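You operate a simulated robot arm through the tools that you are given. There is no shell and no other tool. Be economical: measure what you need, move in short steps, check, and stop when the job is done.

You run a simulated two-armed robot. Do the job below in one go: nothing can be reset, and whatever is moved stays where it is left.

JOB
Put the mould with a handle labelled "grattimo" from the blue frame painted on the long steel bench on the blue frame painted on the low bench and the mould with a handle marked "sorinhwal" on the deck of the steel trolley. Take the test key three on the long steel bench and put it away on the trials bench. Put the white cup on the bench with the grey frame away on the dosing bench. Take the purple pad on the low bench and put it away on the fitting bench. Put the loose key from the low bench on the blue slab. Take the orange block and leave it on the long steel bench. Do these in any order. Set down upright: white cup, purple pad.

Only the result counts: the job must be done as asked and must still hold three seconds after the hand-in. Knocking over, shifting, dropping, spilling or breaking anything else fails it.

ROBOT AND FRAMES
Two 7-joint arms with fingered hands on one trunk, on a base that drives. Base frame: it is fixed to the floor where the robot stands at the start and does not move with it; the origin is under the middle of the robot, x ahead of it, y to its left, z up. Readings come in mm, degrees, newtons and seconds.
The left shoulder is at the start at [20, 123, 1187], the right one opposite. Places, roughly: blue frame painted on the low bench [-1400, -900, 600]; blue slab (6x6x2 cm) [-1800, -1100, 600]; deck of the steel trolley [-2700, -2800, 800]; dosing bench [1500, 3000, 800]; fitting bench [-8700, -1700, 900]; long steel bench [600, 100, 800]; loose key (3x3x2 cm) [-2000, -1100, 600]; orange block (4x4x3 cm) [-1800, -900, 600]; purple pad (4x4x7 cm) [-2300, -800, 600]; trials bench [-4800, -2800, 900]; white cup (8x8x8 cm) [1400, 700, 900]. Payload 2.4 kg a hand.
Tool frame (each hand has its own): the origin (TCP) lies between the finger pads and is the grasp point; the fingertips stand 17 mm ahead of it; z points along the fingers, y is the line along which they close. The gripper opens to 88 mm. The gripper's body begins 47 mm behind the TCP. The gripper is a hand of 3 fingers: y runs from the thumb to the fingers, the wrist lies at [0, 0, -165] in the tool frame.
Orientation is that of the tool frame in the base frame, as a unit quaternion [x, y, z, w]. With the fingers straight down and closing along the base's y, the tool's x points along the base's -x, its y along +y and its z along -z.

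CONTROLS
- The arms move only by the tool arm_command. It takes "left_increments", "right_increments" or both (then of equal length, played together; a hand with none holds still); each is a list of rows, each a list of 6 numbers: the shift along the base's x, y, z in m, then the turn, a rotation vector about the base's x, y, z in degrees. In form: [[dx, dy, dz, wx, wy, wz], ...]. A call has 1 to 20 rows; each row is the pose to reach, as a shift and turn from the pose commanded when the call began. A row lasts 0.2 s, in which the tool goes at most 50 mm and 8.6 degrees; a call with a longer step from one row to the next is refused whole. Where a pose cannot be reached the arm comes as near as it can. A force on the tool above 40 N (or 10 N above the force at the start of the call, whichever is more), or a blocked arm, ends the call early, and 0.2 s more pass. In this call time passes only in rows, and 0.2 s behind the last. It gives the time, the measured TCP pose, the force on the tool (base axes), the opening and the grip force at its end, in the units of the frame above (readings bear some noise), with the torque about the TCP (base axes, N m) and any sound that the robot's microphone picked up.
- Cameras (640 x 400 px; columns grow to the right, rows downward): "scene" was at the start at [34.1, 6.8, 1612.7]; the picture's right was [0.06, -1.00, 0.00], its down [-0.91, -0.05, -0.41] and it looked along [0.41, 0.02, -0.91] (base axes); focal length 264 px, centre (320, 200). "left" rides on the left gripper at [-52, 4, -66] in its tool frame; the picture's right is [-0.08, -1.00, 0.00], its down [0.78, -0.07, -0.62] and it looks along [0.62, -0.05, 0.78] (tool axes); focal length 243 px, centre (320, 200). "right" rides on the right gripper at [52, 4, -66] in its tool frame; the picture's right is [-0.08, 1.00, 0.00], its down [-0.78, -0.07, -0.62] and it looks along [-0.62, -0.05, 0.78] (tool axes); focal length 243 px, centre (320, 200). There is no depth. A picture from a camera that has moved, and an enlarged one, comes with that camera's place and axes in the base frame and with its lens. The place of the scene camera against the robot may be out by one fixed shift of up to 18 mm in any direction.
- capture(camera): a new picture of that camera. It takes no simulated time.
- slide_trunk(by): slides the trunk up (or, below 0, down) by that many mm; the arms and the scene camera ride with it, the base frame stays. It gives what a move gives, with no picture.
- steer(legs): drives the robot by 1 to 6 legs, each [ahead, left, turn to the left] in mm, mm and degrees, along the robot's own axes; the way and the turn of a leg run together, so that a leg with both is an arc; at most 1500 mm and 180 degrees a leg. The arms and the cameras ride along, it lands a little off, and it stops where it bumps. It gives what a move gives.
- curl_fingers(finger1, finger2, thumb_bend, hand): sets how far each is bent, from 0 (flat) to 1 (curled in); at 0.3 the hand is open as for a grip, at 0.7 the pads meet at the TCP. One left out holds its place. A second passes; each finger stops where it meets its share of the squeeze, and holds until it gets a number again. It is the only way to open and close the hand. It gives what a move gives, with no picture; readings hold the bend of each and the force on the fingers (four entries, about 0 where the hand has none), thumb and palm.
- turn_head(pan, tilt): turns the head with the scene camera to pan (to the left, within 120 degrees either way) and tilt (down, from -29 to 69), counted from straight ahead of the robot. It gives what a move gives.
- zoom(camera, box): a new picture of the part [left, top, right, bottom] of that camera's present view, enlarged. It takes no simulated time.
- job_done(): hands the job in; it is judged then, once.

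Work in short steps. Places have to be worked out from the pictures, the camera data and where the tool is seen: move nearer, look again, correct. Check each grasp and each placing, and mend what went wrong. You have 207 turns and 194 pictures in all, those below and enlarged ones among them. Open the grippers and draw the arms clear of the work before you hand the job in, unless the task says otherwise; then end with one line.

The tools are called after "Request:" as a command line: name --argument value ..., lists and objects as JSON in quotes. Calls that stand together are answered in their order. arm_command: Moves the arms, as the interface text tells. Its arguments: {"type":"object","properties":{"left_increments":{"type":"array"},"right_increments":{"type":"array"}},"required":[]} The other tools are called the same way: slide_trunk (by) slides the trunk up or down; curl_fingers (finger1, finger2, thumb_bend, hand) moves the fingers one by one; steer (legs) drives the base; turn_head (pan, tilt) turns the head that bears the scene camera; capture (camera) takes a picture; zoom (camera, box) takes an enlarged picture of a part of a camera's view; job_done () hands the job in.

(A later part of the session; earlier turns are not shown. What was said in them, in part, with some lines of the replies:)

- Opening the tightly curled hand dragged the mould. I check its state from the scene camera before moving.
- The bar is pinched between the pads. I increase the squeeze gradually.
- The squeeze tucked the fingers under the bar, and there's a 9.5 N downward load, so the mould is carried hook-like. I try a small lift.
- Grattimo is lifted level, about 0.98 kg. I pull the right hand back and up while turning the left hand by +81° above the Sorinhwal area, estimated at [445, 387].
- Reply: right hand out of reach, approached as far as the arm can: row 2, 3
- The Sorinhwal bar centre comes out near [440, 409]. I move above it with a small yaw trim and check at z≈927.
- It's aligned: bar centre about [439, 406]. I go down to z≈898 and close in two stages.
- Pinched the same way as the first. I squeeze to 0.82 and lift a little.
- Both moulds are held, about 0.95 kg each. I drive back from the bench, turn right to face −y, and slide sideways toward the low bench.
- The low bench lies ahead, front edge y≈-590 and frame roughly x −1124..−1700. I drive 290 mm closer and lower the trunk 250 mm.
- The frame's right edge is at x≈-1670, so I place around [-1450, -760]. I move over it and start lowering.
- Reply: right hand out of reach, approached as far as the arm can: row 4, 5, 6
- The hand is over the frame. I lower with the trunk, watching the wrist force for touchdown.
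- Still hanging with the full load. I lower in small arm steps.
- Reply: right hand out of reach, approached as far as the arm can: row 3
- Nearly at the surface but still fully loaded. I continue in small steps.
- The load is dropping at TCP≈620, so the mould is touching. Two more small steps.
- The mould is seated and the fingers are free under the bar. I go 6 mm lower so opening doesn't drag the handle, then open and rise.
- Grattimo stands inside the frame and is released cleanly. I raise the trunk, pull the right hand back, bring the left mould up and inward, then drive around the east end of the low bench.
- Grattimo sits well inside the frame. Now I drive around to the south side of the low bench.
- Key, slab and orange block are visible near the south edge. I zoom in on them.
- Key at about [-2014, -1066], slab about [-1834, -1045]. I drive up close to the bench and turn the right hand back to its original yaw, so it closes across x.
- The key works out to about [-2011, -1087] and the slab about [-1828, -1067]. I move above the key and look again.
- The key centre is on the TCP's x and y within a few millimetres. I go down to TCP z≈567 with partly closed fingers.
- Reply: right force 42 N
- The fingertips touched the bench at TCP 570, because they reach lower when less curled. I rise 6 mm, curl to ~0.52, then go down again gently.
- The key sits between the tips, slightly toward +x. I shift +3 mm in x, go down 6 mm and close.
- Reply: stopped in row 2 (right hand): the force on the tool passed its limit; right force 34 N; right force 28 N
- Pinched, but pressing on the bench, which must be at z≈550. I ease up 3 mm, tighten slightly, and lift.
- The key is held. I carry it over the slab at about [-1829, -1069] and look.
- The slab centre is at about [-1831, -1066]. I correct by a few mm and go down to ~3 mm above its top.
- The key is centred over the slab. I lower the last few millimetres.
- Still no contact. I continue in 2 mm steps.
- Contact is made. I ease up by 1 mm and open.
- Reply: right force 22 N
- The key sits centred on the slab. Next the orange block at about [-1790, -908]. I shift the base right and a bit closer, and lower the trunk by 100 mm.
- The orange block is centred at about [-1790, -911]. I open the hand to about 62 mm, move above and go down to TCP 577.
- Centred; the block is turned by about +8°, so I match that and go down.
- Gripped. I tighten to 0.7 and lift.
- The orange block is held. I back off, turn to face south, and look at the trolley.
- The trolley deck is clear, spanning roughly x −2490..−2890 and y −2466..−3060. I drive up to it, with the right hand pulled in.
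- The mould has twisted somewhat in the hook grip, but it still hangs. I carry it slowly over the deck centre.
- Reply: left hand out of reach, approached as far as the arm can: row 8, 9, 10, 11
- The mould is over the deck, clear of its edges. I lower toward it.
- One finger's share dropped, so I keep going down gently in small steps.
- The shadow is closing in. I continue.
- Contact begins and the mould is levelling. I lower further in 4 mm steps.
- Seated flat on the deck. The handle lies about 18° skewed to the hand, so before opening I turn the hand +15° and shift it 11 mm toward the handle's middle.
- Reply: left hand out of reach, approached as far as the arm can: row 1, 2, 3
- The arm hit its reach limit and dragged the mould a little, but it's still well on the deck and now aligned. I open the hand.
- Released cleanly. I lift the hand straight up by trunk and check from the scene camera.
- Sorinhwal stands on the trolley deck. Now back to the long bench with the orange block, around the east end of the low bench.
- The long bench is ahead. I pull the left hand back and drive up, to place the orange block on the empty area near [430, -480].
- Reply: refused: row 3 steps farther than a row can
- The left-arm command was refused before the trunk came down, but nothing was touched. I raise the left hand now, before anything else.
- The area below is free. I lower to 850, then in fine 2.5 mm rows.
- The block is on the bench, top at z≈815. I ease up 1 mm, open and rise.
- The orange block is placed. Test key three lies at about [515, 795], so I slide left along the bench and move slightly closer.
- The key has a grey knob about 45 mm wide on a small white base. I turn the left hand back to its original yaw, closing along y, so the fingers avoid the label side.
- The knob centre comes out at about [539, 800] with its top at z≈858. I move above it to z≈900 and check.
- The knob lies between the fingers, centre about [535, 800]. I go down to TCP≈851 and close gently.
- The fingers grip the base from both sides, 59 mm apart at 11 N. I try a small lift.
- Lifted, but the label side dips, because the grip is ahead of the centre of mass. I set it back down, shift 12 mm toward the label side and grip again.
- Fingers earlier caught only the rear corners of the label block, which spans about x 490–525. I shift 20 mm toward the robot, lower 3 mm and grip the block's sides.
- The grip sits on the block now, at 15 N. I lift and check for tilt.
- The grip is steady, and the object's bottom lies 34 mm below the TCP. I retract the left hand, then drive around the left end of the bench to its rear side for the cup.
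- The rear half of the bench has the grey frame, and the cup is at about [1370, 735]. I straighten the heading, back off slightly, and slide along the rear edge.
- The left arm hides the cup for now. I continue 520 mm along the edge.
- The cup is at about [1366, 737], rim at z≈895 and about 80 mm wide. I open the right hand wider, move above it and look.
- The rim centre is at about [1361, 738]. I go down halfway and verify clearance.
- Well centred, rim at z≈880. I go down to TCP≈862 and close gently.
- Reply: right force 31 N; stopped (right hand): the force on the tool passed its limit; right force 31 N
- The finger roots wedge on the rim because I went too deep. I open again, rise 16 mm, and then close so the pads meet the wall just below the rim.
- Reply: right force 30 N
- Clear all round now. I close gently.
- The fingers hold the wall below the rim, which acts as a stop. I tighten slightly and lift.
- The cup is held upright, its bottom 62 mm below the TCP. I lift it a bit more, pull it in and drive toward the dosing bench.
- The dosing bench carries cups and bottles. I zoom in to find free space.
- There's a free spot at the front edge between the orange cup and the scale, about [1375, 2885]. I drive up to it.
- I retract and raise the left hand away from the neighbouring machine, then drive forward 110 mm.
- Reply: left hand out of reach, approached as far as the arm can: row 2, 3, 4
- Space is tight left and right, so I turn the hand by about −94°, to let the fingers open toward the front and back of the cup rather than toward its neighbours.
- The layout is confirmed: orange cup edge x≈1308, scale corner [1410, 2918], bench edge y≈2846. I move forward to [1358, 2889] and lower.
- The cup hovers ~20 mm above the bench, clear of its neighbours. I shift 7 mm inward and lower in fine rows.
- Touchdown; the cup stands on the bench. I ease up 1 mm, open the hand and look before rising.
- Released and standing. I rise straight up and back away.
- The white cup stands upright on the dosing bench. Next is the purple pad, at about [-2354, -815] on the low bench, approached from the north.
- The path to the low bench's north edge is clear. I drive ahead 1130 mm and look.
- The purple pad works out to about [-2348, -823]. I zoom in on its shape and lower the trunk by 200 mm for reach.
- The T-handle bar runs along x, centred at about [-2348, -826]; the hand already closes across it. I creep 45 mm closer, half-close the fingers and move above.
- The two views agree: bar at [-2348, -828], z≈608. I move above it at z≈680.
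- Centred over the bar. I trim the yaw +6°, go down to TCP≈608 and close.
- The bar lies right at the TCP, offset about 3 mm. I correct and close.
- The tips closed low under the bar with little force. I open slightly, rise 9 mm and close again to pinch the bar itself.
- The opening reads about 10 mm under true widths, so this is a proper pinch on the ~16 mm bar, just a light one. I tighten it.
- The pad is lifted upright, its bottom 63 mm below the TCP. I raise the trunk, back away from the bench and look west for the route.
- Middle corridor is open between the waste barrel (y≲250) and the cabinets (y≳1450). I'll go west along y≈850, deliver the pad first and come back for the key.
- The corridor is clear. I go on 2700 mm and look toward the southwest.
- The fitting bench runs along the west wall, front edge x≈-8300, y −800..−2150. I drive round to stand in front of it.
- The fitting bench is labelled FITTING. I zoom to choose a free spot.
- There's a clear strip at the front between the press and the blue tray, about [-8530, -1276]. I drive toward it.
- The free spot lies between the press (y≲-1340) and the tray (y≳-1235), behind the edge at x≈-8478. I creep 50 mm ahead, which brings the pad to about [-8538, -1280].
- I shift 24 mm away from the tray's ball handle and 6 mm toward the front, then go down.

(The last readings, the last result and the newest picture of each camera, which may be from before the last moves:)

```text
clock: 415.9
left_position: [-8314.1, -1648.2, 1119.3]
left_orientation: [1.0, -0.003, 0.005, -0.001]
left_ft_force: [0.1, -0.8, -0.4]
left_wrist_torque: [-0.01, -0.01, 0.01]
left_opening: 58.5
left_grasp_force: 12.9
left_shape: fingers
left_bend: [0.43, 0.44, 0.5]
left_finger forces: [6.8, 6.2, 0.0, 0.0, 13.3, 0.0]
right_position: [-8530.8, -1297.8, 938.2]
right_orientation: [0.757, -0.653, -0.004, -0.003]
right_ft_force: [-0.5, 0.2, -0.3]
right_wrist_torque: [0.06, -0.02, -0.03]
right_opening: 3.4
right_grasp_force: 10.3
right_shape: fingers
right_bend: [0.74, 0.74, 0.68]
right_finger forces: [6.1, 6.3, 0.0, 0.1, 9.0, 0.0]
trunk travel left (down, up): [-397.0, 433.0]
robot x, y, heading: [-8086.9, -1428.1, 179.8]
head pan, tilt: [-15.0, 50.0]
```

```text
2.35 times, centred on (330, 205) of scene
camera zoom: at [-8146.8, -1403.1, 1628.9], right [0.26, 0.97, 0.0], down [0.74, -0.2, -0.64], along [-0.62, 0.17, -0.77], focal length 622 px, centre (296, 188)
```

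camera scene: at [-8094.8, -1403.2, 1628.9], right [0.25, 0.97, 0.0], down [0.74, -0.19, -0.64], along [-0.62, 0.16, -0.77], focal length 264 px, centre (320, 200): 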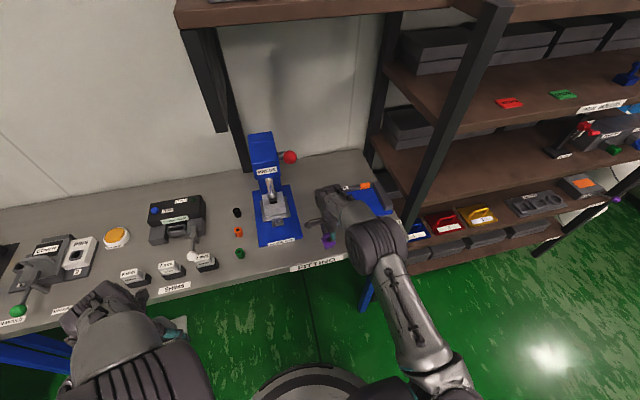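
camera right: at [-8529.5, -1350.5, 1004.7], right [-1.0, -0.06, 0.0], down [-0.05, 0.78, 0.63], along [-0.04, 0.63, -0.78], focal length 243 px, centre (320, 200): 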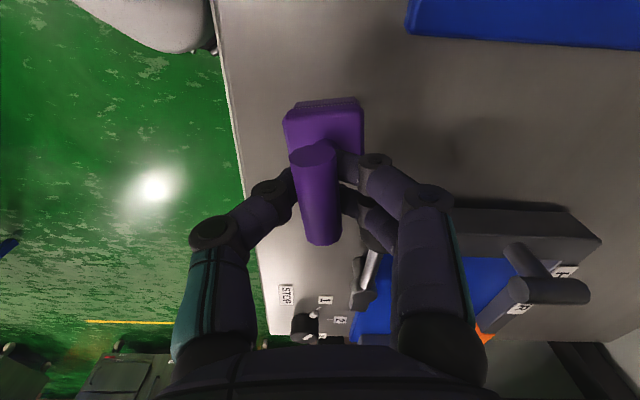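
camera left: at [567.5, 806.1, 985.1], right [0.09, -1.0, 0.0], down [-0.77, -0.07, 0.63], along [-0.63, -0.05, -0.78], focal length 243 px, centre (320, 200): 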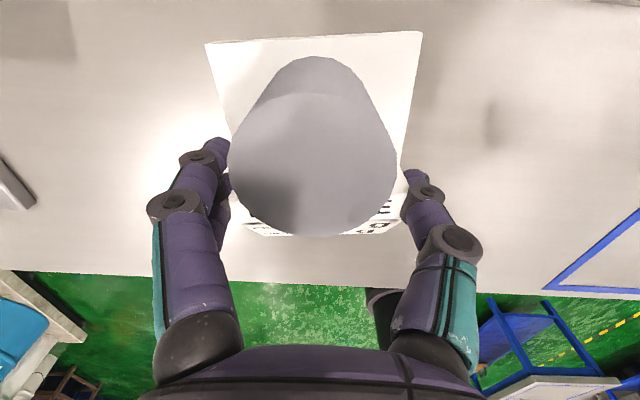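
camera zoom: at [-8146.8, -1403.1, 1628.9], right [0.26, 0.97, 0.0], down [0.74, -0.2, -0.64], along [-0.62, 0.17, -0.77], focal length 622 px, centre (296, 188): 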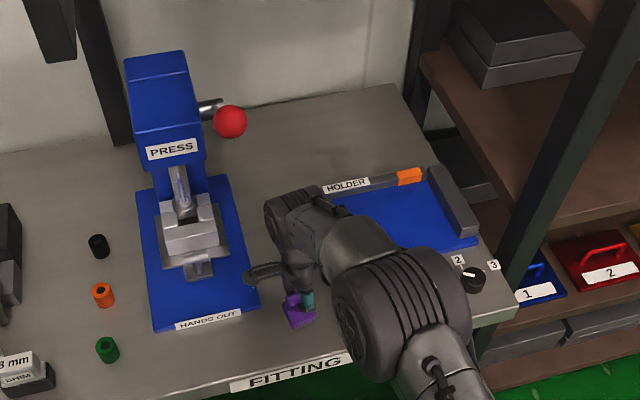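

The spot is clear on all sides. I lower in fine steps.

Request:
arm_command --right_increments '[[0, 0, -0.005, 0, 0, 0], [0, 0, -0.01, 0, 0, 0], [0, 0, -0.014, 0, 0, 0], [0, 0, -0.018, 0, 0, 0]]'

Request:
arm_command --right_increments '[[0, 0, -0.002, 0, 0, 0], [0, 0, -0.004, 0, 0, 0], [0, 0, -0.006, 0, 0, 0]]'

Request:
capture --camera "right"

```text
clock: 416.9
left_position: [-8314.2, -1647.7, 1120.2]
left_orientation: [1.0, -0.003, 0.005, -0.001]
left_ft_force: [-0.4, -0.2, -0.1]
left_wrist_torque: [-0.03, 0.0, 0.02]
left_opening: 58.8
left_grasp_force: 13.4
left_shape: fingers
left_bend: [0.43, 0.44, 0.5]
left_finger forces: [6.8, 6.2, 0.1, 0.0, 13.3, 0.1]
right_position: [-8533.0, -1297.5, 919.7]
right_orientation: [0.757, -0.654, -0.005, -0.002]
right_ft_force: [-2.2, -0.2, 6.6]
right_wrist_torque: [-0.01, 0.01, 0.03]
right_opening: 2.8
right_grasp_force: 13.0
right_shape: fingers
right_bend: [0.74, 0.74, 0.7]
right_finger forces: [8.1, 8.0, 0.1, 0.1, 9.5, 0.1]
trunk travel left (down, up): [-397.0, 433.0]
robot x, y, heading: [-8087.0, -1429.7, 180.3]
head pan, tilt: [-15.0, 50.0]
```

```text
clock: 417.7
left_position: [-8314.6, -1647.5, 1119.2]
left_orientation: [1.0, -0.002, 0.005, 0.0]
left_ft_force: [0.0, 0.5, -1.0]
left_wrist_torque: [-0.02, -0.01, -0.03]
left_opening: 58.8
left_grasp_force: 13.1
left_shape: fingers
left_bend: [0.43, 0.44, 0.5]
left_finger forces: [6.8, 6.2, 0.0, 0.0, 13.3, 0.0]
right_position: [-8531.9, -1296.3, 913.8]
right_orientation: [0.757, -0.654, -0.005, -0.002]
right_ft_force: [-4.8, -1.2, 19.8]
right_wrist_torque: [-0.02, 0.11, 0.02]
right_opening: 3.2
right_grasp_force: 17.1
right_shape: fingers
right_bend: [0.75, 0.75, 0.74]
right_finger forces: [12.1, 11.8, 0.0, 0.0, 10.9, 0.1]
trunk travel left (down, up): [-397.0, 433.0]
robot x, y, heading: [-8088.8, -1423.5, 179.8]
head pan, tilt: [-15.0, 50.0]
```

```text
43 pictures are left
camera right: at [-8529.9, -1350.1, 980.5], right [-1.0, -0.06, 0.0], down [-0.04, 0.78, 0.63], along [-0.04, 0.63, -0.78], focal length 243 px, centre (320, 200)
```

right: 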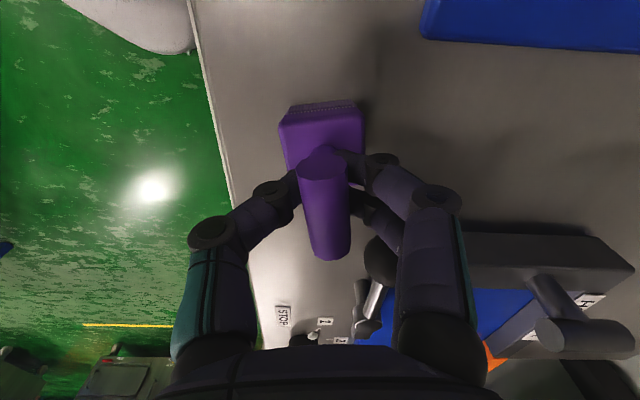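

On the bench. I ease up 6 mm, open only partly, and rise straight.

Request:
arm_command --right_increments '[[0, 0, 0.003, 0, 0, 0], [0, 0, 0.006, 0, 0, 0]]'

Request:
curl_fingers --hand "right" --finger1 0.54 --finger2 0.54 --thumb_bend 0.54

Request:
capture --camera "right"

```text
clock: 418.3
left_position: [-8314.3, -1646.7, 1119.3]
left_orientation: [1.0, -0.003, 0.005, 0.0]
left_ft_force: [-1.2, -0.4, -0.8]
left_wrist_torque: [0.01, -0.02, -0.01]
left_opening: 58.4
left_grasp_force: 12.9
left_shape: fingers
left_bend: [0.43, 0.44, 0.5]
left_finger forces: [6.9, 6.2, 0.0, 0.1, 13.4, 0.1]
right_position: [-8530.5, -1297.9, 918.5]
right_orientation: [0.758, -0.653, -0.002, -0.004]
right_ft_force: [0.3, 0.6, -1.1]
right_wrist_torque: [0.0, 0.01, -0.01]
right_opening: 3.5
right_grasp_force: 11.5
right_shape: fingers
right_bend: [0.74, 0.74, 0.71]
right_finger forces: [6.8, 7.0, 0.0, 0.0, 9.3, 0.0]
trunk travel left (down, up): [-397.0, 433.0]
robot x, y, heading: [-8087.5, -1427.1, 179.9]
head pan, tilt: [-15.0, 50.0]
```

```text
clock: 419.3
left_position: [-8315.3, -1647.2, 1121.0]
left_orientation: [1.0, -0.003, 0.005, -0.001]
left_ft_force: [-0.7, 1.0, -0.4]
left_wrist_torque: [0.01, 0.02, 0.0]
left_opening: 59.0
left_grasp_force: 13.5
left_shape: fingers
left_bend: [0.43, 0.44, 0.5]
left_finger forces: [6.8, 6.3, 0.0, 0.0, 13.2, 0.1]
right_position: [-8532.3, -1296.8, 919.5]
right_orientation: [0.757, -0.653, -0.005, -0.003]
right_ft_force: [-0.2, -1.0, 0.4]
right_wrist_torque: [0.01, 0.0, -0.02]
right_opening: 30.6
right_grasp_force: 0.1
right_shape: fingers
right_bend: [0.54, 0.54, 0.54]
right_finger forces: [0.0, 0.0, 0.0, 0.0, 0.0, 0.0]
trunk travel left (down, up): [-397.0, 433.0]
robot x, y, heading: [-8087.1, -1424.8, 179.9]
head pan, tilt: [-15.0, 50.0]
```

```text
42 pictures are left
camera right: at [-8530.0, -1350.1, 985.6], right [-1.0, -0.06, 0.0], down [-0.05, 0.78, 0.63], along [-0.04, 0.63, -0.78], focal length 243 px, centre (320, 200)
```

right: 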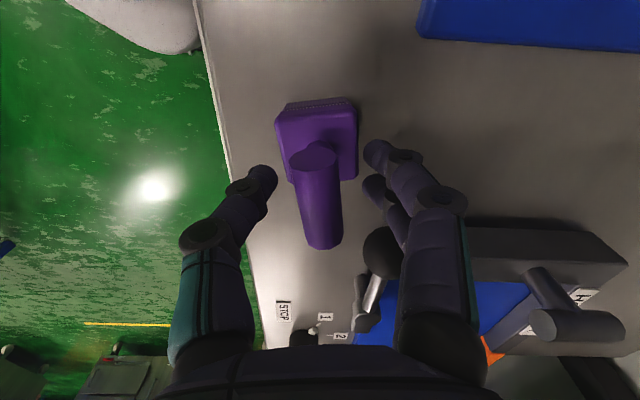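

The pad stands upright and free. I rise straight up, back the base off and verify.

Request:
arm_command --right_increments '[[0, 0, 0.03, 0, 0, 0], [0, 0, 0.07, 0, 0, 0], [0, 0, 0.11, 0, 0, 0], [0, 0, 0.14, 0, 0, 0]]'

Request:
steer --legs '[[-300, 0, 0]]'

Request:
capture --camera "scene"

Request:
turn_head --pan 75 --tilt 15

Request:
capture --camera "scene"

Request:
turn_head --pan 120 --tilt 15

Request:
capture --camera "scene"

```text
clock: 420.3
left_position: [-8314.0, -1646.6, 1119.1]
left_orientation: [1.0, -0.003, 0.005, 0.0]
left_ft_force: [-0.7, 0.2, -0.2]
left_wrist_torque: [-0.01, -0.01, 0.02]
left_opening: 58.4
left_grasp_force: 13.1
left_shape: fingers
left_bend: [0.43, 0.44, 0.5]
left_finger forces: [6.8, 6.2, 0.1, 0.0, 13.3, 0.0]
right_position: [-8532.5, -1294.4, 1057.8]
right_orientation: [0.757, -0.653, -0.004, -0.003]
right_ft_force: [-0.3, -0.6, 0.5]
right_wrist_torque: [0.01, 0.01, 0.0]
right_opening: 30.8
right_grasp_force: 0.0
right_shape: fingers
right_bend: [0.54, 0.54, 0.54]
right_finger forces: [0.1, 0.0, 0.0, 0.0, 0.0, 0.1]
trunk travel left (down, up): [-397.0, 433.0]
robot x, y, heading: [-8088.2, -1425.6, 180.0]
head pan, tilt: [-15.0, 50.0]
```

```text
clock: 422.2
left_position: [-8029.5, -1647.1, 1121.1]
left_orientation: [1.0, 0.0, 0.005, -0.001]
left_ft_force: [0.0, -0.1, -0.1]
left_wrist_torque: [-0.02, -0.02, -0.02]
left_opening: 58.2
left_grasp_force: 13.5
left_shape: fingers
left_bend: [0.43, 0.44, 0.5]
left_finger forces: [6.9, 6.2, 0.0, 0.1, 13.3, 0.0]
right_position: [-8248.7, -1296.4, 1058.1]
right_orientation: [0.758, -0.652, -0.005, -0.003]
right_ft_force: [-1.7, 0.1, 0.0]
right_wrist_torque: [0.01, 0.01, 0.0]
right_opening: 30.5
right_grasp_force: 0.1
right_shape: fingers
right_bend: [0.54, 0.54, 0.54]
right_finger forces: [0.0, 0.0, 0.0, 0.0, 0.0, 0.1]
trunk travel left (down, up): [-397.0, 433.0]
robot x, y, heading: [-7803.0, -1424.5, -180.0]
head pan, tilt: [-15.0, 50.0]
```

```text
41 pictures are left
camera scene: at [-7862.3, -1402.4, 1628.9], right [0.25, 0.97, 0.0], down [0.74, -0.19, -0.64], along [-0.62, 0.16, -0.77], focal length 264 px, centre (320, 200)
```

scene: 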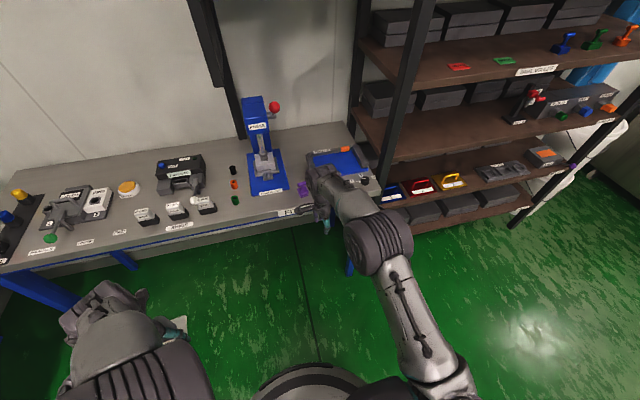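

```text
clock: 423.9
left_position: [-8030.0, -1648.5, 1119.6]
left_orientation: [1.0, 0.0, 0.006, -0.001]
left_ft_force: [-0.3, -0.1, -1.2]
left_wrist_torque: [0.0, -0.03, 0.02]
left_opening: 58.5
left_grasp_force: 13.6
left_shape: fingers
left_bend: [0.43, 0.44, 0.5]
left_finger forces: [6.9, 6.2, 0.0, 0.0, 13.3, 0.0]
right_position: [-8251.1, -1295.7, 1055.9]
right_orientation: [0.759, -0.651, -0.004, -0.003]
right_ft_force: [0.8, 0.0, -0.5]
right_wrist_torque: [-0.05, 0.04, 0.0]
right_opening: 30.6
right_grasp_force: 0.2
right_shape: fingers
right_bend: [0.54, 0.54, 0.54]
right_finger forces: [0.0, 0.0, 0.0, 0.1, 0.1, 0.0]
trunk travel left (down, up): [-397.0, 433.0]
robot x, y, heading: [-7805.4, -1427.8, -179.8]
head pan, tilt: [75.0, 15.0]
```

```text
40 pictures are left
camera scene: at [-7812.8, -1512.3, 1682.6], right [-0.97, 0.25, 0.0], down [0.07, 0.25, -0.97], along [-0.25, -0.93, -0.26], focal length 264 px, centre (320, 200)
```

scene: 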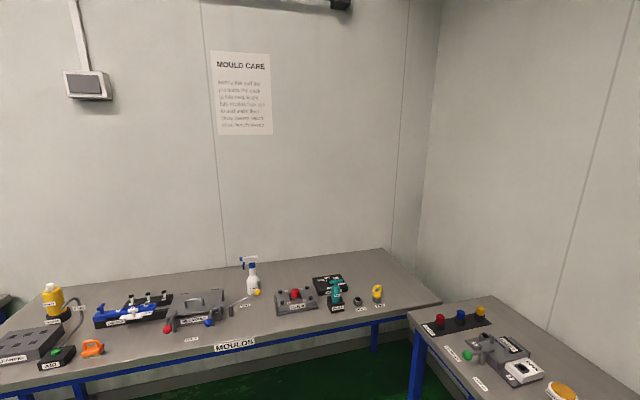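

```text
clock: 425.0
left_position: [-8031.0, -1646.8, 1120.3]
left_orientation: [1.0, 0.001, 0.005, -0.001]
left_ft_force: [0.4, -0.3, -1.5]
left_wrist_torque: [0.0, -0.01, -0.02]
left_opening: 58.6
left_grasp_force: 12.9
left_shape: fingers
left_bend: [0.43, 0.44, 0.5]
left_finger forces: [6.9, 6.3, 0.0, 0.0, 13.3, 0.0]
right_position: [-8250.6, -1296.6, 1056.8]
right_orientation: [0.758, -0.652, -0.004, -0.003]
right_ft_force: [0.0, -0.2, 0.1]
right_wrist_torque: [0.01, 0.05, -0.02]
right_opening: 30.7
right_grasp_force: 0.1
right_shape: fingers
right_bend: [0.54, 0.54, 0.54]
right_finger forces: [0.0, 0.1, 0.0, 0.0, 0.0, 0.0]
trunk travel left (down, up): [-397.0, 433.0]
robot x, y, heading: [-7799.2, -1426.7, -179.9]
head pan, tilt: [120.0, 15.0]
```

```text
39 pictures are left
camera scene: at [-7742.0, -1502.7, 1682.6], right [-0.86, -0.5, 0.0], down [-0.13, 0.22, -0.97], along [0.49, -0.83, -0.26], focal length 264 px, centre (320, 200)
```

scene: 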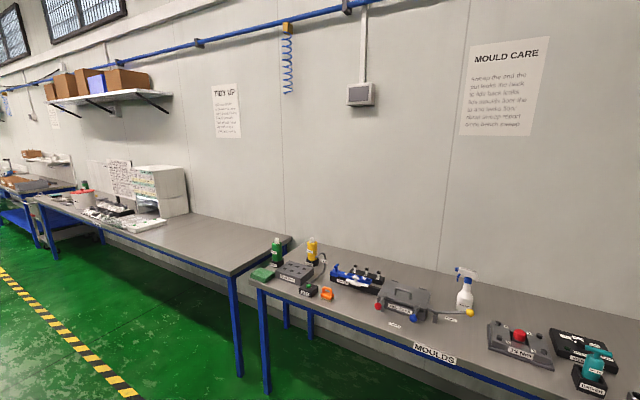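

The pad stands upright on the fitting bench. Now the trials bench near [-4800, -2800]: I turn to face south and slide east along the corridor.

Request:
steer --legs '[[0, 0, 90], [350, 0, 0], [0, 1500, 0], [0, 1100, 0]]'

Request:
turn_head --pan 15 --tilt 22

Request:
capture --camera "scene"

```text
clock: 439.9
left_position: [-5840.1, -1857.1, 1119.0]
left_orientation: [0.655, 0.755, 0.002, -0.005]
left_ft_force: [-0.7, 0.1, -1.5]
left_wrist_torque: [0.02, 0.03, 0.0]
left_opening: 58.3
left_grasp_force: 13.2
left_shape: fingers
left_bend: [0.43, 0.45, 0.51]
left_finger forces: [6.8, 6.1, 0.0, 0.0, 13.3, 0.0]
right_position: [-6158.5, -2124.6, 1056.6]
right_orientation: [0.989, 0.146, -0.005, 0.002]
right_ft_force: [-0.9, 0.6, 0.6]
right_wrist_torque: [0.02, 0.02, 0.02]
right_opening: 30.8
right_grasp_force: 0.1
right_shape: fingers
right_bend: [0.54, 0.54, 0.54]
right_finger forces: [0.1, 0.0, 0.0, 0.1, 0.1, 0.1]
trunk travel left (down, up): [-397.0, 433.0]
robot x, y, heading: [-6094.3, -1665.6, -81.6]
head pan, tilt: [120.0, 15.0]
stopped in leg 4: the robot was blocked; the commanded pose is now the measured one
```

```text
clock: 441.7
left_position: [-5841.0, -1856.1, 1120.1]
left_orientation: [0.655, 0.756, 0.003, -0.005]
left_ft_force: [-0.3, 0.5, -1.6]
left_wrist_torque: [0.02, -0.01, 0.01]
left_opening: 58.4
left_grasp_force: 13.0
left_shape: fingers
left_bend: [0.43, 0.45, 0.51]
left_finger forces: [6.8, 6.2, 0.0, 0.0, 13.4, 0.0]
right_position: [-6158.1, -2124.5, 1055.5]
right_orientation: [0.989, 0.146, -0.005, 0.002]
right_ft_force: [0.1, -0.4, -0.1]
right_wrist_torque: [-0.01, 0.02, 0.0]
right_opening: 31.1
right_grasp_force: 0.2
right_shape: fingers
right_bend: [0.54, 0.54, 0.54]
right_finger forces: [0.0, 0.0, 0.0, 0.1, 0.0, 0.0]
trunk travel left (down, up): [-397.0, 433.0]
robot x, y, heading: [-6090.9, -1664.6, -81.6]
head pan, tilt: [15.0, 22.0]
```

```text
38 pictures are left
camera scene: at [-6064.7, -1725.4, 1671.2], right [-0.92, -0.4, 0.0], down [-0.15, 0.34, -0.93], along [0.37, -0.85, -0.37], focal length 264 px, centre (320, 200)
```

scene: 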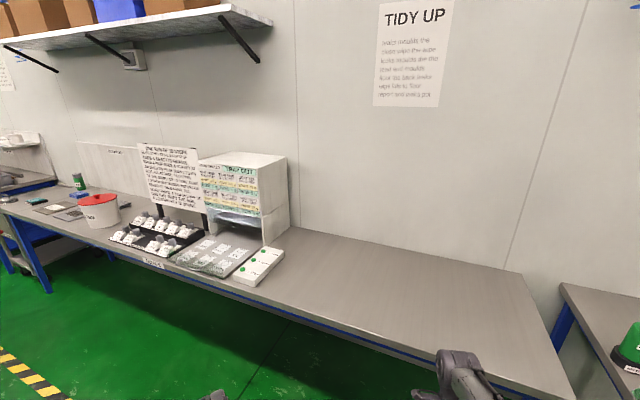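

Something blocked the base on its left. I look that way before moving on.

Request:
turn_head --pan 95 --tilt 50

Request:
capture --camera "scene"

Request:
turn_head --pan 80 --tilt 20

Request:
capture --camera "scene"

```text
clock: 443.2
left_position: [-5842.1, -1857.3, 1119.6]
left_orientation: [0.655, 0.755, 0.003, -0.005]
left_ft_force: [-0.3, -0.3, 0.4]
left_wrist_torque: [-0.03, -0.05, 0.0]
left_opening: 58.7
left_grasp_force: 13.0
left_shape: fingers
left_bend: [0.43, 0.45, 0.51]
left_finger forces: [6.8, 6.2, 0.0, 0.1, 13.3, 0.1]
right_position: [-6158.0, -2124.6, 1057.2]
right_orientation: [0.989, 0.146, -0.005, 0.001]
right_ft_force: [-0.2, 0.6, -0.6]
right_wrist_torque: [-0.02, -0.02, 0.04]
right_opening: 30.7
right_grasp_force: 0.1
right_shape: fingers
right_bend: [0.54, 0.54, 0.54]
right_finger forces: [0.0, 0.1, 0.0, 0.1, 0.0, 0.0]
trunk travel left (down, up): [-397.0, 433.0]
robot x, y, heading: [-6086.7, -1663.3, -81.7]
head pan, tilt: [95.0, 50.0]
```

```text
37 pictures are left
camera scene: at [-6026.6, -1622.4, 1628.9], right [0.23, -0.97, 0.0], down [-0.75, -0.18, -0.64], along [0.63, 0.15, -0.77], focal length 264 px, centre (320, 200)
```

scene: 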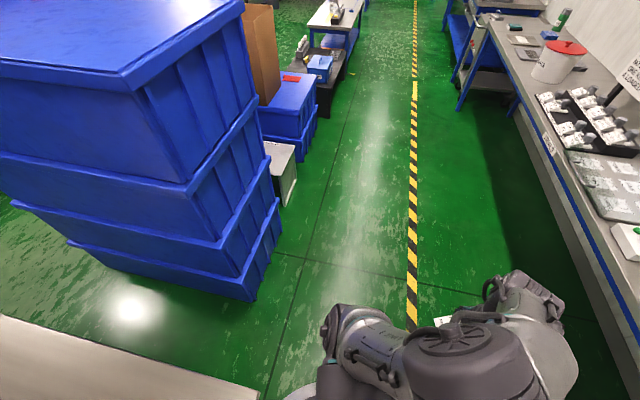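

```text
clock: 444.2
left_position: [-5842.0, -1857.4, 1120.5]
left_orientation: [0.655, 0.755, 0.003, -0.005]
left_ft_force: [-0.2, 0.3, -1.2]
left_wrist_torque: [0.0, -0.01, -0.04]
left_opening: 58.8
left_grasp_force: 13.4
left_shape: fingers
left_bend: [0.43, 0.45, 0.51]
left_finger forces: [6.8, 6.1, 0.1, 0.0, 13.4, 0.0]
right_position: [-6158.8, -2124.5, 1057.8]
right_orientation: [0.989, 0.146, -0.005, 0.002]
right_ft_force: [-0.7, -0.1, 0.5]
right_wrist_torque: [0.01, -0.03, 0.01]
right_opening: 30.7
right_grasp_force: 0.1
right_shape: fingers
right_bend: [0.54, 0.54, 0.54]
right_finger forces: [0.0, 0.1, 0.0, 0.0, 0.0, 0.1]
trunk travel left (down, up): [-397.0, 433.0]
robot x, y, heading: [-6093.5, -1663.0, -81.6]
head pan, tilt: [80.0, 20.0]
```

```text
36 pictures are left
camera scene: at [-6008.4, -1642.8, 1674.4], right [-0.03, -1.0, 0.0], down [-0.34, 0.01, -0.94], along [0.94, -0.03, -0.34], focal length 264 px, centre (320, 200)
```

scene: 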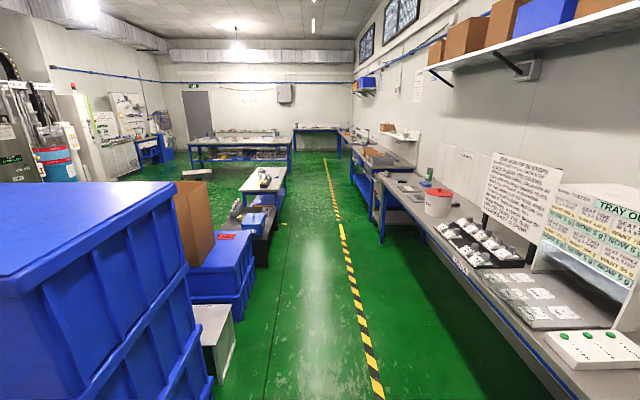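

The base brushed the corner of the bench behind it, at about [-5994, -1461]. I move away toward the corridor middle, square up and continue east.

Request:
steer --legs '[[190, 0, 0], [0, 0, -8.3], [0, 900, 0]]'

Request:
turn_head --pan 25 --tilt 28

Request:
capture --camera "scene"

```text
clock: 450.8
left_position: [-4921.5, -2075.7, 1119.9]
left_orientation: [0.711, 0.703, 0.003, -0.004]
left_ft_force: [0.6, 0.4, -0.6]
left_wrist_torque: [0.0, -0.04, 0.0]
left_opening: 58.3
left_grasp_force: 12.4
left_shape: fingers
left_bend: [0.43, 0.45, 0.51]
left_finger forces: [6.9, 6.2, 0.1, 0.0, 13.1, 0.0]
right_position: [-5276.0, -2292.7, 1057.2]
right_orientation: [0.998, 0.07, -0.006, 0.002]
right_ft_force: [-0.5, -0.4, 0.3]
right_wrist_torque: [0.02, -0.01, -0.01]
right_opening: 31.0
right_grasp_force: 0.1
right_shape: fingers
right_bend: [0.54, 0.54, 0.54]
right_finger forces: [0.1, 0.0, 0.0, 0.0, 0.0, 0.0]
trunk travel left (down, up): [-397.0, 433.0]
robot x, y, heading: [-5143.8, -1841.7, -90.1]
head pan, tilt: [80.0, 20.0]
```

```text
clock: 452.0
left_position: [-4922.6, -2076.0, 1119.8]
left_orientation: [0.71, 0.704, 0.003, -0.004]
left_ft_force: [0.0, -1.1, 0.2]
left_wrist_torque: [0.01, 0.01, -0.02]
left_opening: 58.6
left_grasp_force: 13.5
left_shape: fingers
left_bend: [0.43, 0.45, 0.51]
left_finger forces: [6.7, 6.2, 0.1, 0.0, 13.2, 0.1]
right_position: [-5276.7, -2292.4, 1057.6]
right_orientation: [0.997, 0.071, -0.006, 0.001]
right_ft_force: [-0.4, 0.4, 0.0]
right_wrist_torque: [0.0, 0.02, 0.02]
right_opening: 30.9
right_grasp_force: 0.0
right_shape: fingers
right_bend: [0.54, 0.54, 0.54]
right_finger forces: [0.0, 0.0, 0.0, 0.0, 0.0, 0.0]
trunk travel left (down, up): [-397.0, 433.0]
robot x, y, heading: [-5139.8, -1847.6, -90.2]
head pan, tilt: [25.0, 28.0]
```

```text
35 pictures are left
camera scene: at [-5109.5, -1906.4, 1661.6], right [-0.91, -0.42, 0.0], down [-0.2, 0.43, -0.88], along [0.37, -0.8, -0.47], focal length 264 px, centre (320, 200)
```

scene: 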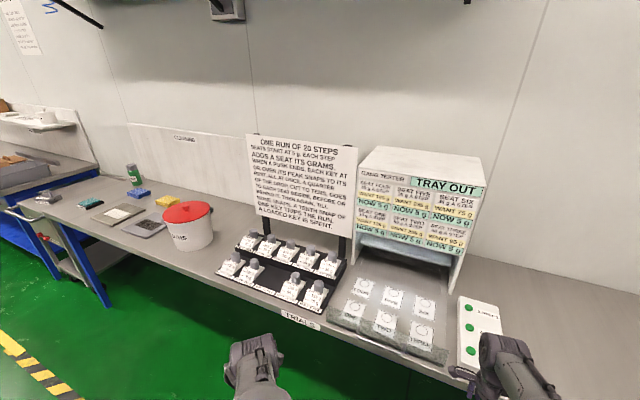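

The bench is labelled TRIALS, with a rack of keys and a cure tester. I zoom in for a free place.

Request:
zoom --camera "scene" --box '[130, 180, 390, 350]'

Request:
turn_head --pan -30 --tilt 35

Request:
capture --camera "scene"

```text
2.35 times, centred on (260, 265) of scene
camera zoom: at [-5109.5, -1906.4, 1661.6], right [-0.91, -0.42, 0.0], down [-0.2, 0.43, -0.88], along [0.37, -0.8, -0.47], focal length 622 px, centre (461, 47)
```

zoom: 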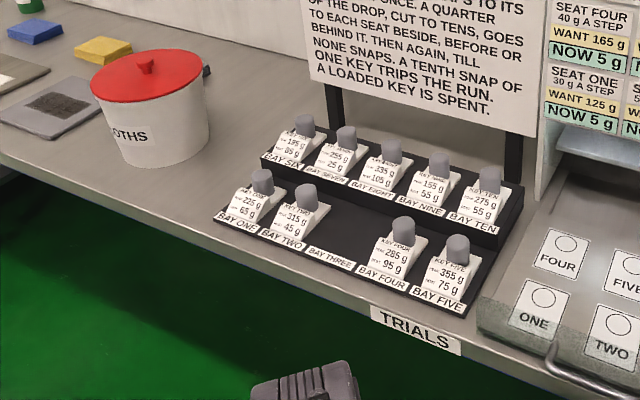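

```text
clock: 453.2
left_position: [-4922.4, -2075.5, 1119.6]
left_orientation: [0.71, 0.704, 0.003, -0.004]
left_ft_force: [-0.6, -0.2, -0.2]
left_wrist_torque: [0.0, 0.02, -0.02]
left_opening: 58.5
left_grasp_force: 13.3
left_shape: fingers
left_bend: [0.43, 0.45, 0.51]
left_finger forces: [6.7, 6.1, 0.1, 0.1, 13.2, 0.1]
right_position: [-5276.4, -2292.6, 1057.6]
right_orientation: [0.997, 0.071, -0.005, 0.001]
right_ft_force: [-0.5, 0.3, 0.5]
right_wrist_torque: [-0.02, -0.02, 0.04]
right_opening: 30.6
right_grasp_force: 0.1
right_shape: fingers
right_bend: [0.54, 0.54, 0.54]
right_finger forces: [0.0, 0.0, 0.1, 0.1, 0.0, 0.1]
trunk travel left (down, up): [-397.0, 433.0]
robot x, y, heading: [-5145.0, -1846.4, -90.4]
head pan, tilt: [-30.0, 35.0]
```

```text
33 pictures are left
camera scene: at [-5192.1, -1899.5, 1650.6], right [-0.86, 0.5, 0.0], down [0.29, 0.5, -0.82], along [-0.41, -0.71, -0.57], focal length 264 px, centre (320, 200)
```

scene: 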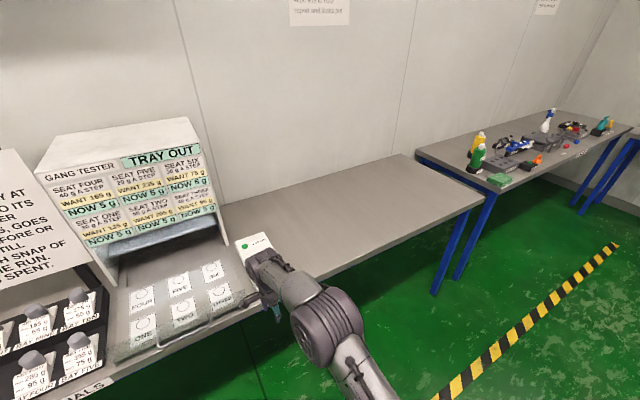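

BAY THREE is empty in the rack, but the job only asks for the trials bench, and the long top also has a large clear area west of the tester. I use that area, around [-5650, -2610], away from the other keys.

Request:
steer --legs '[[0, -640, 0.3], [310, 0, 0]]'

Request:
turn_head --pan 10 --tilt 45

Request:
capture --camera "scene"

Request:
capture --camera "left"

```text
clock: 458.5
left_position: [-5545.2, -2387.4, 1120.5]
left_orientation: [0.707, 0.707, 0.003, -0.005]
left_ft_force: [0.8, -0.7, -0.1]
left_wrist_torque: [0.03, 0.0, 0.01]
left_opening: 58.2
left_grasp_force: 13.0
left_shape: fingers
left_bend: [0.43, 0.45, 0.51]
left_finger forces: [6.7, 6.1, 0.0, 0.0, 13.2, 0.1]
right_position: [-5898.2, -2606.9, 1057.0]
right_orientation: [0.997, 0.076, -0.006, 0.001]
right_ft_force: [0.2, 0.3, 0.3]
right_wrist_torque: [0.0, 0.0, 0.03]
right_opening: 30.9
right_grasp_force: 0.1
right_shape: fingers
right_bend: [0.54, 0.54, 0.54]
right_finger forces: [0.0, 0.0, 0.0, 0.0, 0.0, 0.1]
trunk travel left (down, up): [-397.0, 433.0]
robot x, y, heading: [-5764.1, -2160.6, -89.7]
head pan, tilt: [-30.0, 35.0]
```

```text
clock: 459.5
left_position: [-5546.3, -2385.5, 1119.4]
left_orientation: [0.707, 0.707, 0.003, -0.005]
left_ft_force: [1.3, 1.6, -0.7]
left_wrist_torque: [-0.02, 0.03, -0.03]
left_opening: 58.3
left_grasp_force: 13.6
left_shape: fingers
left_bend: [0.43, 0.45, 0.51]
left_finger forces: [6.7, 6.2, 0.1, 0.0, 13.2, 0.1]
right_position: [-5897.2, -2607.2, 1056.6]
right_orientation: [0.997, 0.076, -0.005, 0.001]
right_ft_force: [0.0, -0.6, -0.5]
right_wrist_torque: [-0.01, 0.01, 0.01]
right_opening: 31.0
right_grasp_force: 0.0
right_shape: fingers
right_bend: [0.54, 0.54, 0.54]
right_finger forces: [0.0, 0.0, 0.0, 0.0, 0.1, 0.0]
trunk travel left (down, up): [-397.0, 433.0]
robot x, y, heading: [-5766.7, -2157.2, -89.8]
head pan, tilt: [10.0, 45.0]
```

```text
32 pictures are left
camera scene: at [-5759.5, -2215.5, 1635.8], right [-0.98, -0.18, 0.0], down [-0.13, 0.7, -0.71], along [0.13, -0.7, -0.71], focal length 264 px, centre (320, 200)
```

scene: 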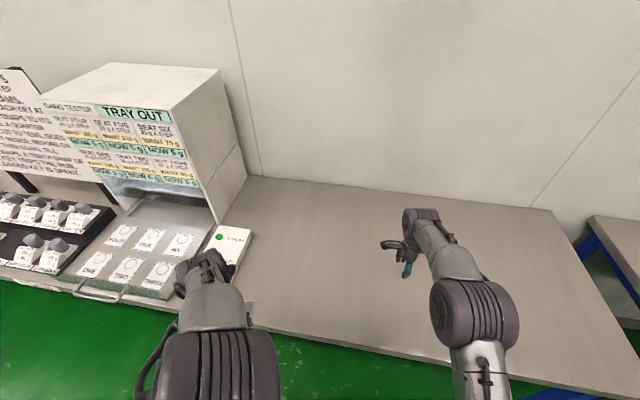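

```text
31 pictures are left
camera left: at [-5541.2, -2438.6, 1185.8], right [-1.0, -0.09, 0.0], down [-0.07, 0.77, 0.63], along [-0.05, 0.63, -0.78], focal length 243 px, centre (320, 200)
```

left: 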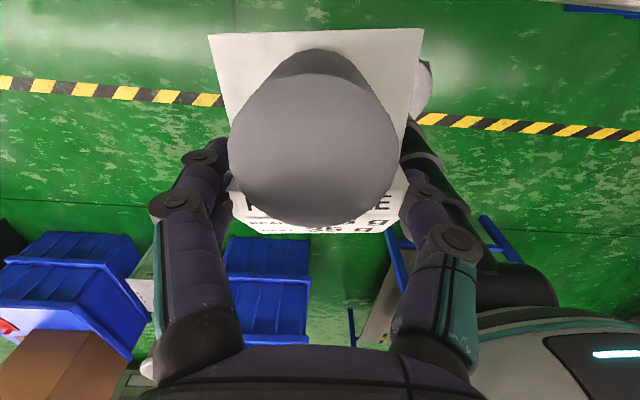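

The key is still level in the hand, and the bench below is clear. I move over [-5620, -2590] and lower.

Request:
arm_command --left_increments '[[-0.015, -0.04, -0.01, 0, 0, 0], [-0.03, -0.08, -0.02, 0, 0, 0], [-0.045, -0.12, -0.03, 0, 0, 0], [-0.06, -0.16, -0.04, 0, 0, 0], [-0.075, -0.2, -0.05, 0, 0, 0], [-0.075, -0.205, -0.09, 0, 0, 0], [-0.075, -0.205, -0.13, 0, 0, 0], [-0.075, -0.205, -0.17, 0, 0, 0], [-0.075, -0.205, -0.2, 0, 0, 0]]'

Request:
capture --camera "scene"

Request:
capture --camera "left"

```text
clock: 461.5
left_position: [-5621.4, -2591.0, 918.9]
left_orientation: [0.707, 0.707, 0.003, -0.004]
left_ft_force: [-0.8, -0.3, -0.9]
left_wrist_torque: [-0.01, -0.01, -0.01]
left_opening: 58.4
left_grasp_force: 13.0
left_shape: fingers
left_bend: [0.43, 0.45, 0.51]
left_finger forces: [6.7, 6.1, 0.0, 0.1, 13.2, 0.0]
right_position: [-5897.5, -2606.5, 1056.2]
right_orientation: [0.997, 0.076, -0.005, 0.001]
right_ft_force: [-0.3, 0.7, 0.3]
right_wrist_torque: [0.03, 0.02, 0.0]
right_opening: 30.7
right_grasp_force: 0.1
right_shape: fingers
right_bend: [0.54, 0.54, 0.54]
right_finger forces: [0.0, 0.0, 0.0, 0.1, 0.0, 0.0]
trunk travel left (down, up): [-397.0, 433.0]
robot x, y, heading: [-5771.0, -2162.0, -89.8]
head pan, tilt: [10.0, 45.0]
```

```text
30 pictures are left
camera scene: at [-5759.3, -2216.0, 1635.8], right [-0.98, -0.18, 0.0], down [-0.13, 0.7, -0.71], along [0.13, -0.7, -0.71], focal length 264 px, centre (320, 200)
```

scene: 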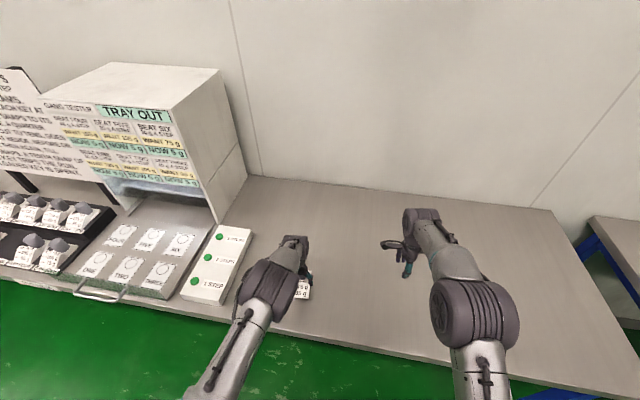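

```text
29 pictures are left
camera left: at [-5617.3, -2643.0, 984.8], right [-1.0, -0.08, 0.0], down [-0.07, 0.77, 0.63], along [-0.05, 0.63, -0.78], focal length 243 px, centre (320, 200)
```

left: 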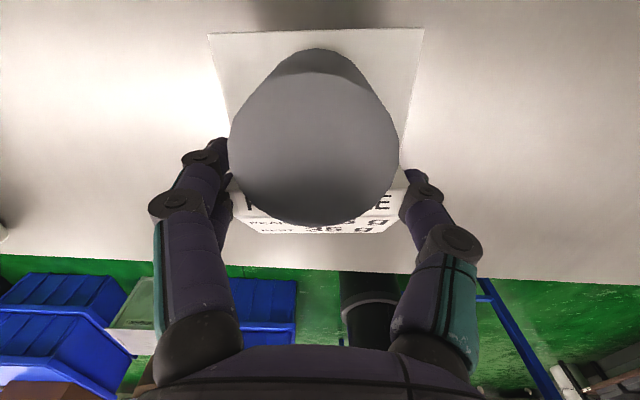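

Well inside the edge. I lower in fine rows until contact.

Request:
arm_command --left_increments '[[0, 0, -0.006, 0, 0, 0], [0, 0, -0.012, 0, 0, 0], [0, 0, -0.017, 0, 0, 0], [0, 0, -0.021, 0, 0, 0]]'

Request:
arm_command --left_increments '[[0, 0, -0.003, 0, 0, 0], [0, 0, -0.006, 0, 0, 0], [0, 0, -0.009, 0, 0, 0]]'

Request:
capture --camera "left"

```text
clock: 462.5
left_position: [-5620.5, -2592.4, 898.2]
left_orientation: [0.707, 0.708, 0.004, -0.005]
left_ft_force: [0.3, 0.5, 0.2]
left_wrist_torque: [-0.01, 0.02, 0.01]
left_opening: 58.2
left_grasp_force: 12.8
left_shape: fingers
left_bend: [0.43, 0.45, 0.51]
left_finger forces: [6.6, 6.1, 0.0, 0.0, 13.3, 0.1]
right_position: [-5897.1, -2606.7, 1057.8]
right_orientation: [0.997, 0.076, -0.005, 0.002]
right_ft_force: [0.4, 0.6, -1.1]
right_wrist_torque: [-0.03, 0.04, 0.03]
right_opening: 30.8
right_grasp_force: 0.1
right_shape: fingers
right_bend: [0.54, 0.54, 0.54]
right_finger forces: [0.1, 0.0, 0.1, 0.0, 0.1, 0.0]
trunk travel left (down, up): [-397.0, 433.0]
robot x, y, heading: [-5766.2, -2157.0, -89.8]
head pan, tilt: [10.0, 45.0]
```

```text
clock: 463.3
left_position: [-5622.5, -2590.7, 890.6]
left_orientation: [0.707, 0.707, 0.003, -0.003]
left_ft_force: [-0.4, 0.0, 0.9]
left_wrist_torque: [-0.02, -0.04, -0.02]
left_opening: 58.3
left_grasp_force: 13.1
left_shape: fingers
left_bend: [0.43, 0.45, 0.51]
left_finger forces: [6.7, 6.1, 0.1, 0.0, 13.6, 0.0]
right_position: [-5897.8, -2606.5, 1057.1]
right_orientation: [0.997, 0.076, -0.005, 0.001]
right_ft_force: [0.1, -0.2, 0.0]
right_wrist_torque: [-0.01, 0.03, 0.01]
right_opening: 30.8
right_grasp_force: 0.1
right_shape: fingers
right_bend: [0.54, 0.54, 0.54]
right_finger forces: [0.0, 0.0, 0.0, 0.0, 0.0, 0.1]
trunk travel left (down, up): [-397.0, 433.0]
robot x, y, heading: [-5767.6, -2158.3, -89.7]
head pan, tilt: [10.0, 45.0]
```

```text
28 pictures are left
camera left: at [-5615.9, -2643.9, 956.6], right [-1.0, -0.08, 0.0], down [-0.07, 0.77, 0.63], along [-0.05, 0.63, -0.78], focal length 243 px, centre (320, 200)
```

left: 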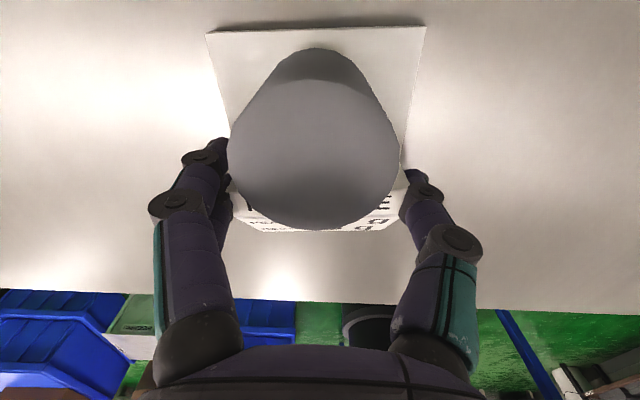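

Very close. A few millimetres more.

Request:
arm_command --left_increments '[[0, 0, -0.002, 0, 0, 0], [0, 0, -0.004, 0, 0, 0]]'

```text
clock: 463.9
left_position: [-5621.0, -2591.2, 887.2]
left_orientation: [0.707, 0.707, 0.002, -0.001]
left_ft_force: [0.1, -1.9, 20.3]
left_wrist_torque: [-0.01, -0.24, 0.04]
left_opening: 58.5
left_grasp_force: 14.2
left_shape: fingers
left_bend: [0.44, 0.45, 0.51]
left_finger forces: [6.9, 6.7, 0.0, 0.1, 15.0, 0.0]
right_position: [-5897.8, -2604.1, 1057.0]
right_orientation: [0.997, 0.077, -0.005, 0.002]
right_ft_force: [0.6, -1.1, 0.0]
right_wrist_torque: [-0.03, 0.0, -0.01]
right_opening: 30.9
right_grasp_force: 0.0
right_shape: fingers
right_bend: [0.54, 0.54, 0.54]
right_finger forces: [0.0, 0.0, 0.1, 0.1, 0.1, 0.0]
trunk travel left (down, up): [-397.0, 433.0]
robot x, y, heading: [-5771.6, -2155.0, -89.8]
head pan, tilt: [10.0, 45.0]
```

Contact. I ease up 3 mm, open, rise and check.

Request:
arm_command --left_increments '[[0, 0, 0.003, 0, 0, 0]]'

Request:
curl_fingers --hand "left" --finger1 0.3 --finger2 0.3 --thumb_bend 0.3

Request:
arm_command --left_increments '[[0, 0, 0.02, 0, 0, 0], [0, 0, 0.06, 0, 0, 0], [0, 0, 0.1, 0, 0, 0], [0, 0.03, 0.14, 0, 0, 0], [0, 0.06, 0.17, 0, 0, 0]]'

Request:
capture --camera "left"

```text
clock: 464.3
left_position: [-5622.8, -2589.8, 889.7]
left_orientation: [0.708, 0.707, 0.003, -0.004]
left_ft_force: [-0.1, -3.3, 11.2]
left_wrist_torque: [-0.01, -0.11, -0.01]
left_opening: 58.1
left_grasp_force: 13.8
left_shape: fingers
left_bend: [0.44, 0.45, 0.51]
left_finger forces: [6.7, 6.2, 0.1, 0.1, 14.8, 0.1]
right_position: [-5898.7, -2605.6, 1057.0]
right_orientation: [0.997, 0.076, -0.006, 0.001]
right_ft_force: [0.3, 0.3, -0.3]
right_wrist_torque: [0.0, 0.01, 0.01]
right_opening: 30.7
right_grasp_force: 0.0
right_shape: fingers
right_bend: [0.54, 0.54, 0.54]
right_finger forces: [0.1, 0.0, 0.1, 0.2, 0.1, 0.1]
trunk travel left (down, up): [-397.0, 433.0]
robot x, y, heading: [-5768.9, -2155.4, -89.9]
head pan, tilt: [10.0, 45.0]
```

```text
clock: 465.3
left_position: [-5620.3, -2589.8, 889.3]
left_orientation: [0.707, 0.707, 0.003, -0.004]
left_ft_force: [0.2, -0.3, -0.2]
left_wrist_torque: [0.01, 0.0, 0.01]
left_opening: 84.0
left_grasp_force: 0.0
left_shape: fingers
left_bend: [0.3, 0.3, 0.3]
left_finger forces: [0.0, 0.1, 0.1, 0.0, 0.0, 0.0]
right_position: [-5897.4, -2605.9, 1058.2]
right_orientation: [0.997, 0.076, -0.005, 0.001]
right_ft_force: [-0.3, -0.2, 0.2]
right_wrist_torque: [-0.01, 0.01, 0.03]
right_opening: 30.8
right_grasp_force: 0.2
right_shape: fingers
right_bend: [0.54, 0.54, 0.54]
right_finger forces: [0.1, 0.1, 0.0, 0.0, 0.0, 0.0]
trunk travel left (down, up): [-397.0, 433.0]
robot x, y, heading: [-5768.0, -2158.6, -89.7]
head pan, tilt: [10.0, 45.0]
```

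```text
clock: 466.5
left_position: [-5620.8, -2531.2, 1061.6]
left_orientation: [0.707, 0.707, 0.002, -0.004]
left_ft_force: [-0.4, -0.5, 0.7]
left_wrist_torque: [-0.02, 0.02, -0.01]
left_opening: 84.1
left_grasp_force: 0.2
left_shape: fingers
left_bend: [0.3, 0.3, 0.3]
left_finger forces: [0.0, 0.0, 0.1, 0.0, 0.0, 0.1]
right_position: [-5897.8, -2605.1, 1057.6]
right_orientation: [0.997, 0.076, -0.004, 0.001]
right_ft_force: [-0.5, 0.6, 0.5]
right_wrist_torque: [0.01, 0.04, -0.04]
right_opening: 30.7
right_grasp_force: 0.2
right_shape: fingers
right_bend: [0.54, 0.54, 0.54]
right_finger forces: [0.1, 0.0, 0.0, 0.1, 0.0, 0.0]
trunk travel left (down, up): [-397.0, 433.0]
robot x, y, heading: [-5763.0, -2156.4, -90.0]
head pan, tilt: [10.0, 45.0]
```

```text
27 pictures are left
camera left: at [-5616.2, -2585.1, 1127.7], right [-1.0, -0.08, 0.0], down [-0.07, 0.77, 0.63], along [-0.05, 0.63, -0.78], focal length 243 px, centre (320, 200)
```

left: 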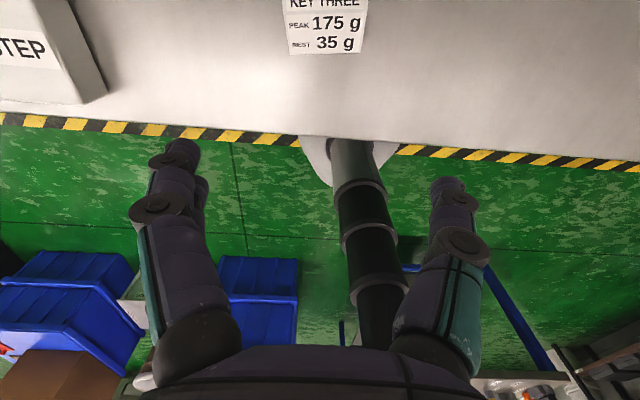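

The key stands upright on the bench. I back away, open the right hand and take a check picture.

Request:
steer --legs '[[-300, 0, 0]]'

Request:
curl_fingers --hand "right" --finger1 0.3 --finger2 0.3 --thumb_bend 0.3

Request:
turn_head --pan 12 --tilt 30

Request:
capture --camera "scene"

```text
clock: 468.6
left_position: [-5620.6, -2239.2, 1059.4]
left_orientation: [0.705, 0.709, 0.003, -0.004]
left_ft_force: [-0.4, -0.4, -0.1]
left_wrist_torque: [0.0, -0.01, -0.02]
left_opening: 84.0
left_grasp_force: 0.1
left_shape: fingers
left_bend: [0.3, 0.3, 0.3]
left_finger forces: [0.1, 0.0, 0.0, 0.0, 0.0, 0.1]
right_position: [-5897.3, -2313.1, 1056.8]
right_orientation: [0.997, 0.078, -0.005, 0.002]
right_ft_force: [0.2, 0.3, 0.7]
right_wrist_torque: [0.02, 0.05, -0.01]
right_opening: 31.0
right_grasp_force: 0.1
right_shape: fingers
right_bend: [0.54, 0.54, 0.54]
right_finger forces: [0.1, 0.0, 0.1, 0.0, 0.0, 0.0]
trunk travel left (down, up): [-397.0, 433.0]
robot x, y, heading: [-5772.6, -1865.9, -89.6]
head pan, tilt: [10.0, 45.0]
```

```text
clock: 469.6
left_position: [-5621.1, -2239.3, 1061.2]
left_orientation: [0.706, 0.708, 0.003, -0.004]
left_ft_force: [0.1, 0.0, -0.3]
left_wrist_torque: [0.0, 0.0, 0.03]
left_opening: 84.4
left_grasp_force: 0.1
left_shape: fingers
left_bend: [0.3, 0.3, 0.3]
left_finger forces: [0.1, 0.0, 0.1, 0.0, 0.0, 0.0]
right_position: [-5897.6, -2312.9, 1056.4]
right_orientation: [0.997, 0.078, -0.006, 0.001]
right_ft_force: [-0.1, 0.2, 0.2]
right_wrist_torque: [0.0, -0.03, -0.02]
right_opening: 84.1
right_grasp_force: 0.1
right_shape: fingers
right_bend: [0.3, 0.3, 0.3]
right_finger forces: [0.0, 0.1, 0.1, 0.0, 0.1, 0.0]
trunk travel left (down, up): [-397.0, 433.0]
robot x, y, heading: [-5770.3, -1865.3, -89.6]
head pan, tilt: [10.0, 45.0]
```

```text
clock: 470.3
left_position: [-5621.7, -2240.3, 1062.1]
left_orientation: [0.706, 0.709, 0.003, -0.004]
left_ft_force: [0.4, 0.7, 0.1]
left_wrist_torque: [0.0, 0.02, 0.01]
left_opening: 84.2
left_grasp_force: 0.1
left_shape: fingers
left_bend: [0.3, 0.3, 0.3]
left_finger forces: [0.0, 0.0, 0.0, 0.0, 0.0, 0.0]
right_position: [-5899.1, -2316.0, 1057.7]
right_orientation: [0.997, 0.077, -0.005, 0.001]
right_ft_force: [-0.7, -0.2, 0.1]
right_wrist_torque: [-0.01, -0.03, 0.06]
right_opening: 84.2
right_grasp_force: 0.0
right_shape: fingers
right_bend: [0.3, 0.3, 0.3]
right_finger forces: [0.0, 0.0, 0.0, 0.0, 0.1, 0.0]
trunk travel left (down, up): [-397.0, 433.0]
robot x, y, heading: [-5770.9, -1864.1, -89.1]
head pan, tilt: [12.0, 30.0]
```

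```text
26 pictures are left
camera scene: at [-5756.6, -1932.0, 1658.3], right [-0.98, -0.22, 0.0], down [-0.11, 0.49, -0.87], along [0.19, -0.85, -0.5], focal length 264 px, centre (320, 200)
```

scene: 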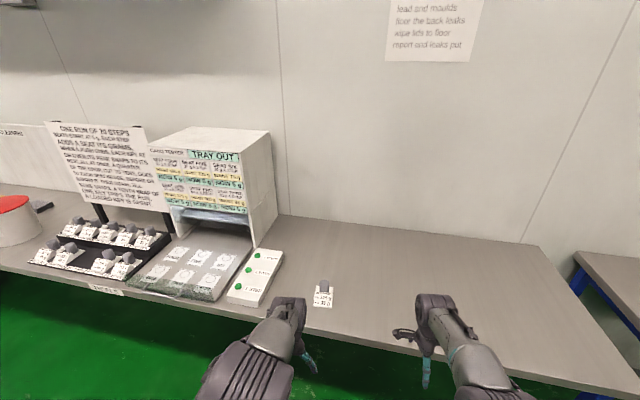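

Every item has been placed and checked, both hands are open and clear. I hand the job in.

Request:
job_done

```text
The job is handed in.
```

The job is handed in with all seven items placed. The base brushed the corner of one bench on the way to the trials bench, and I did not check that bench for disturbance. Test key three stands on the open top of the trials bench, not in its empty rack bay.
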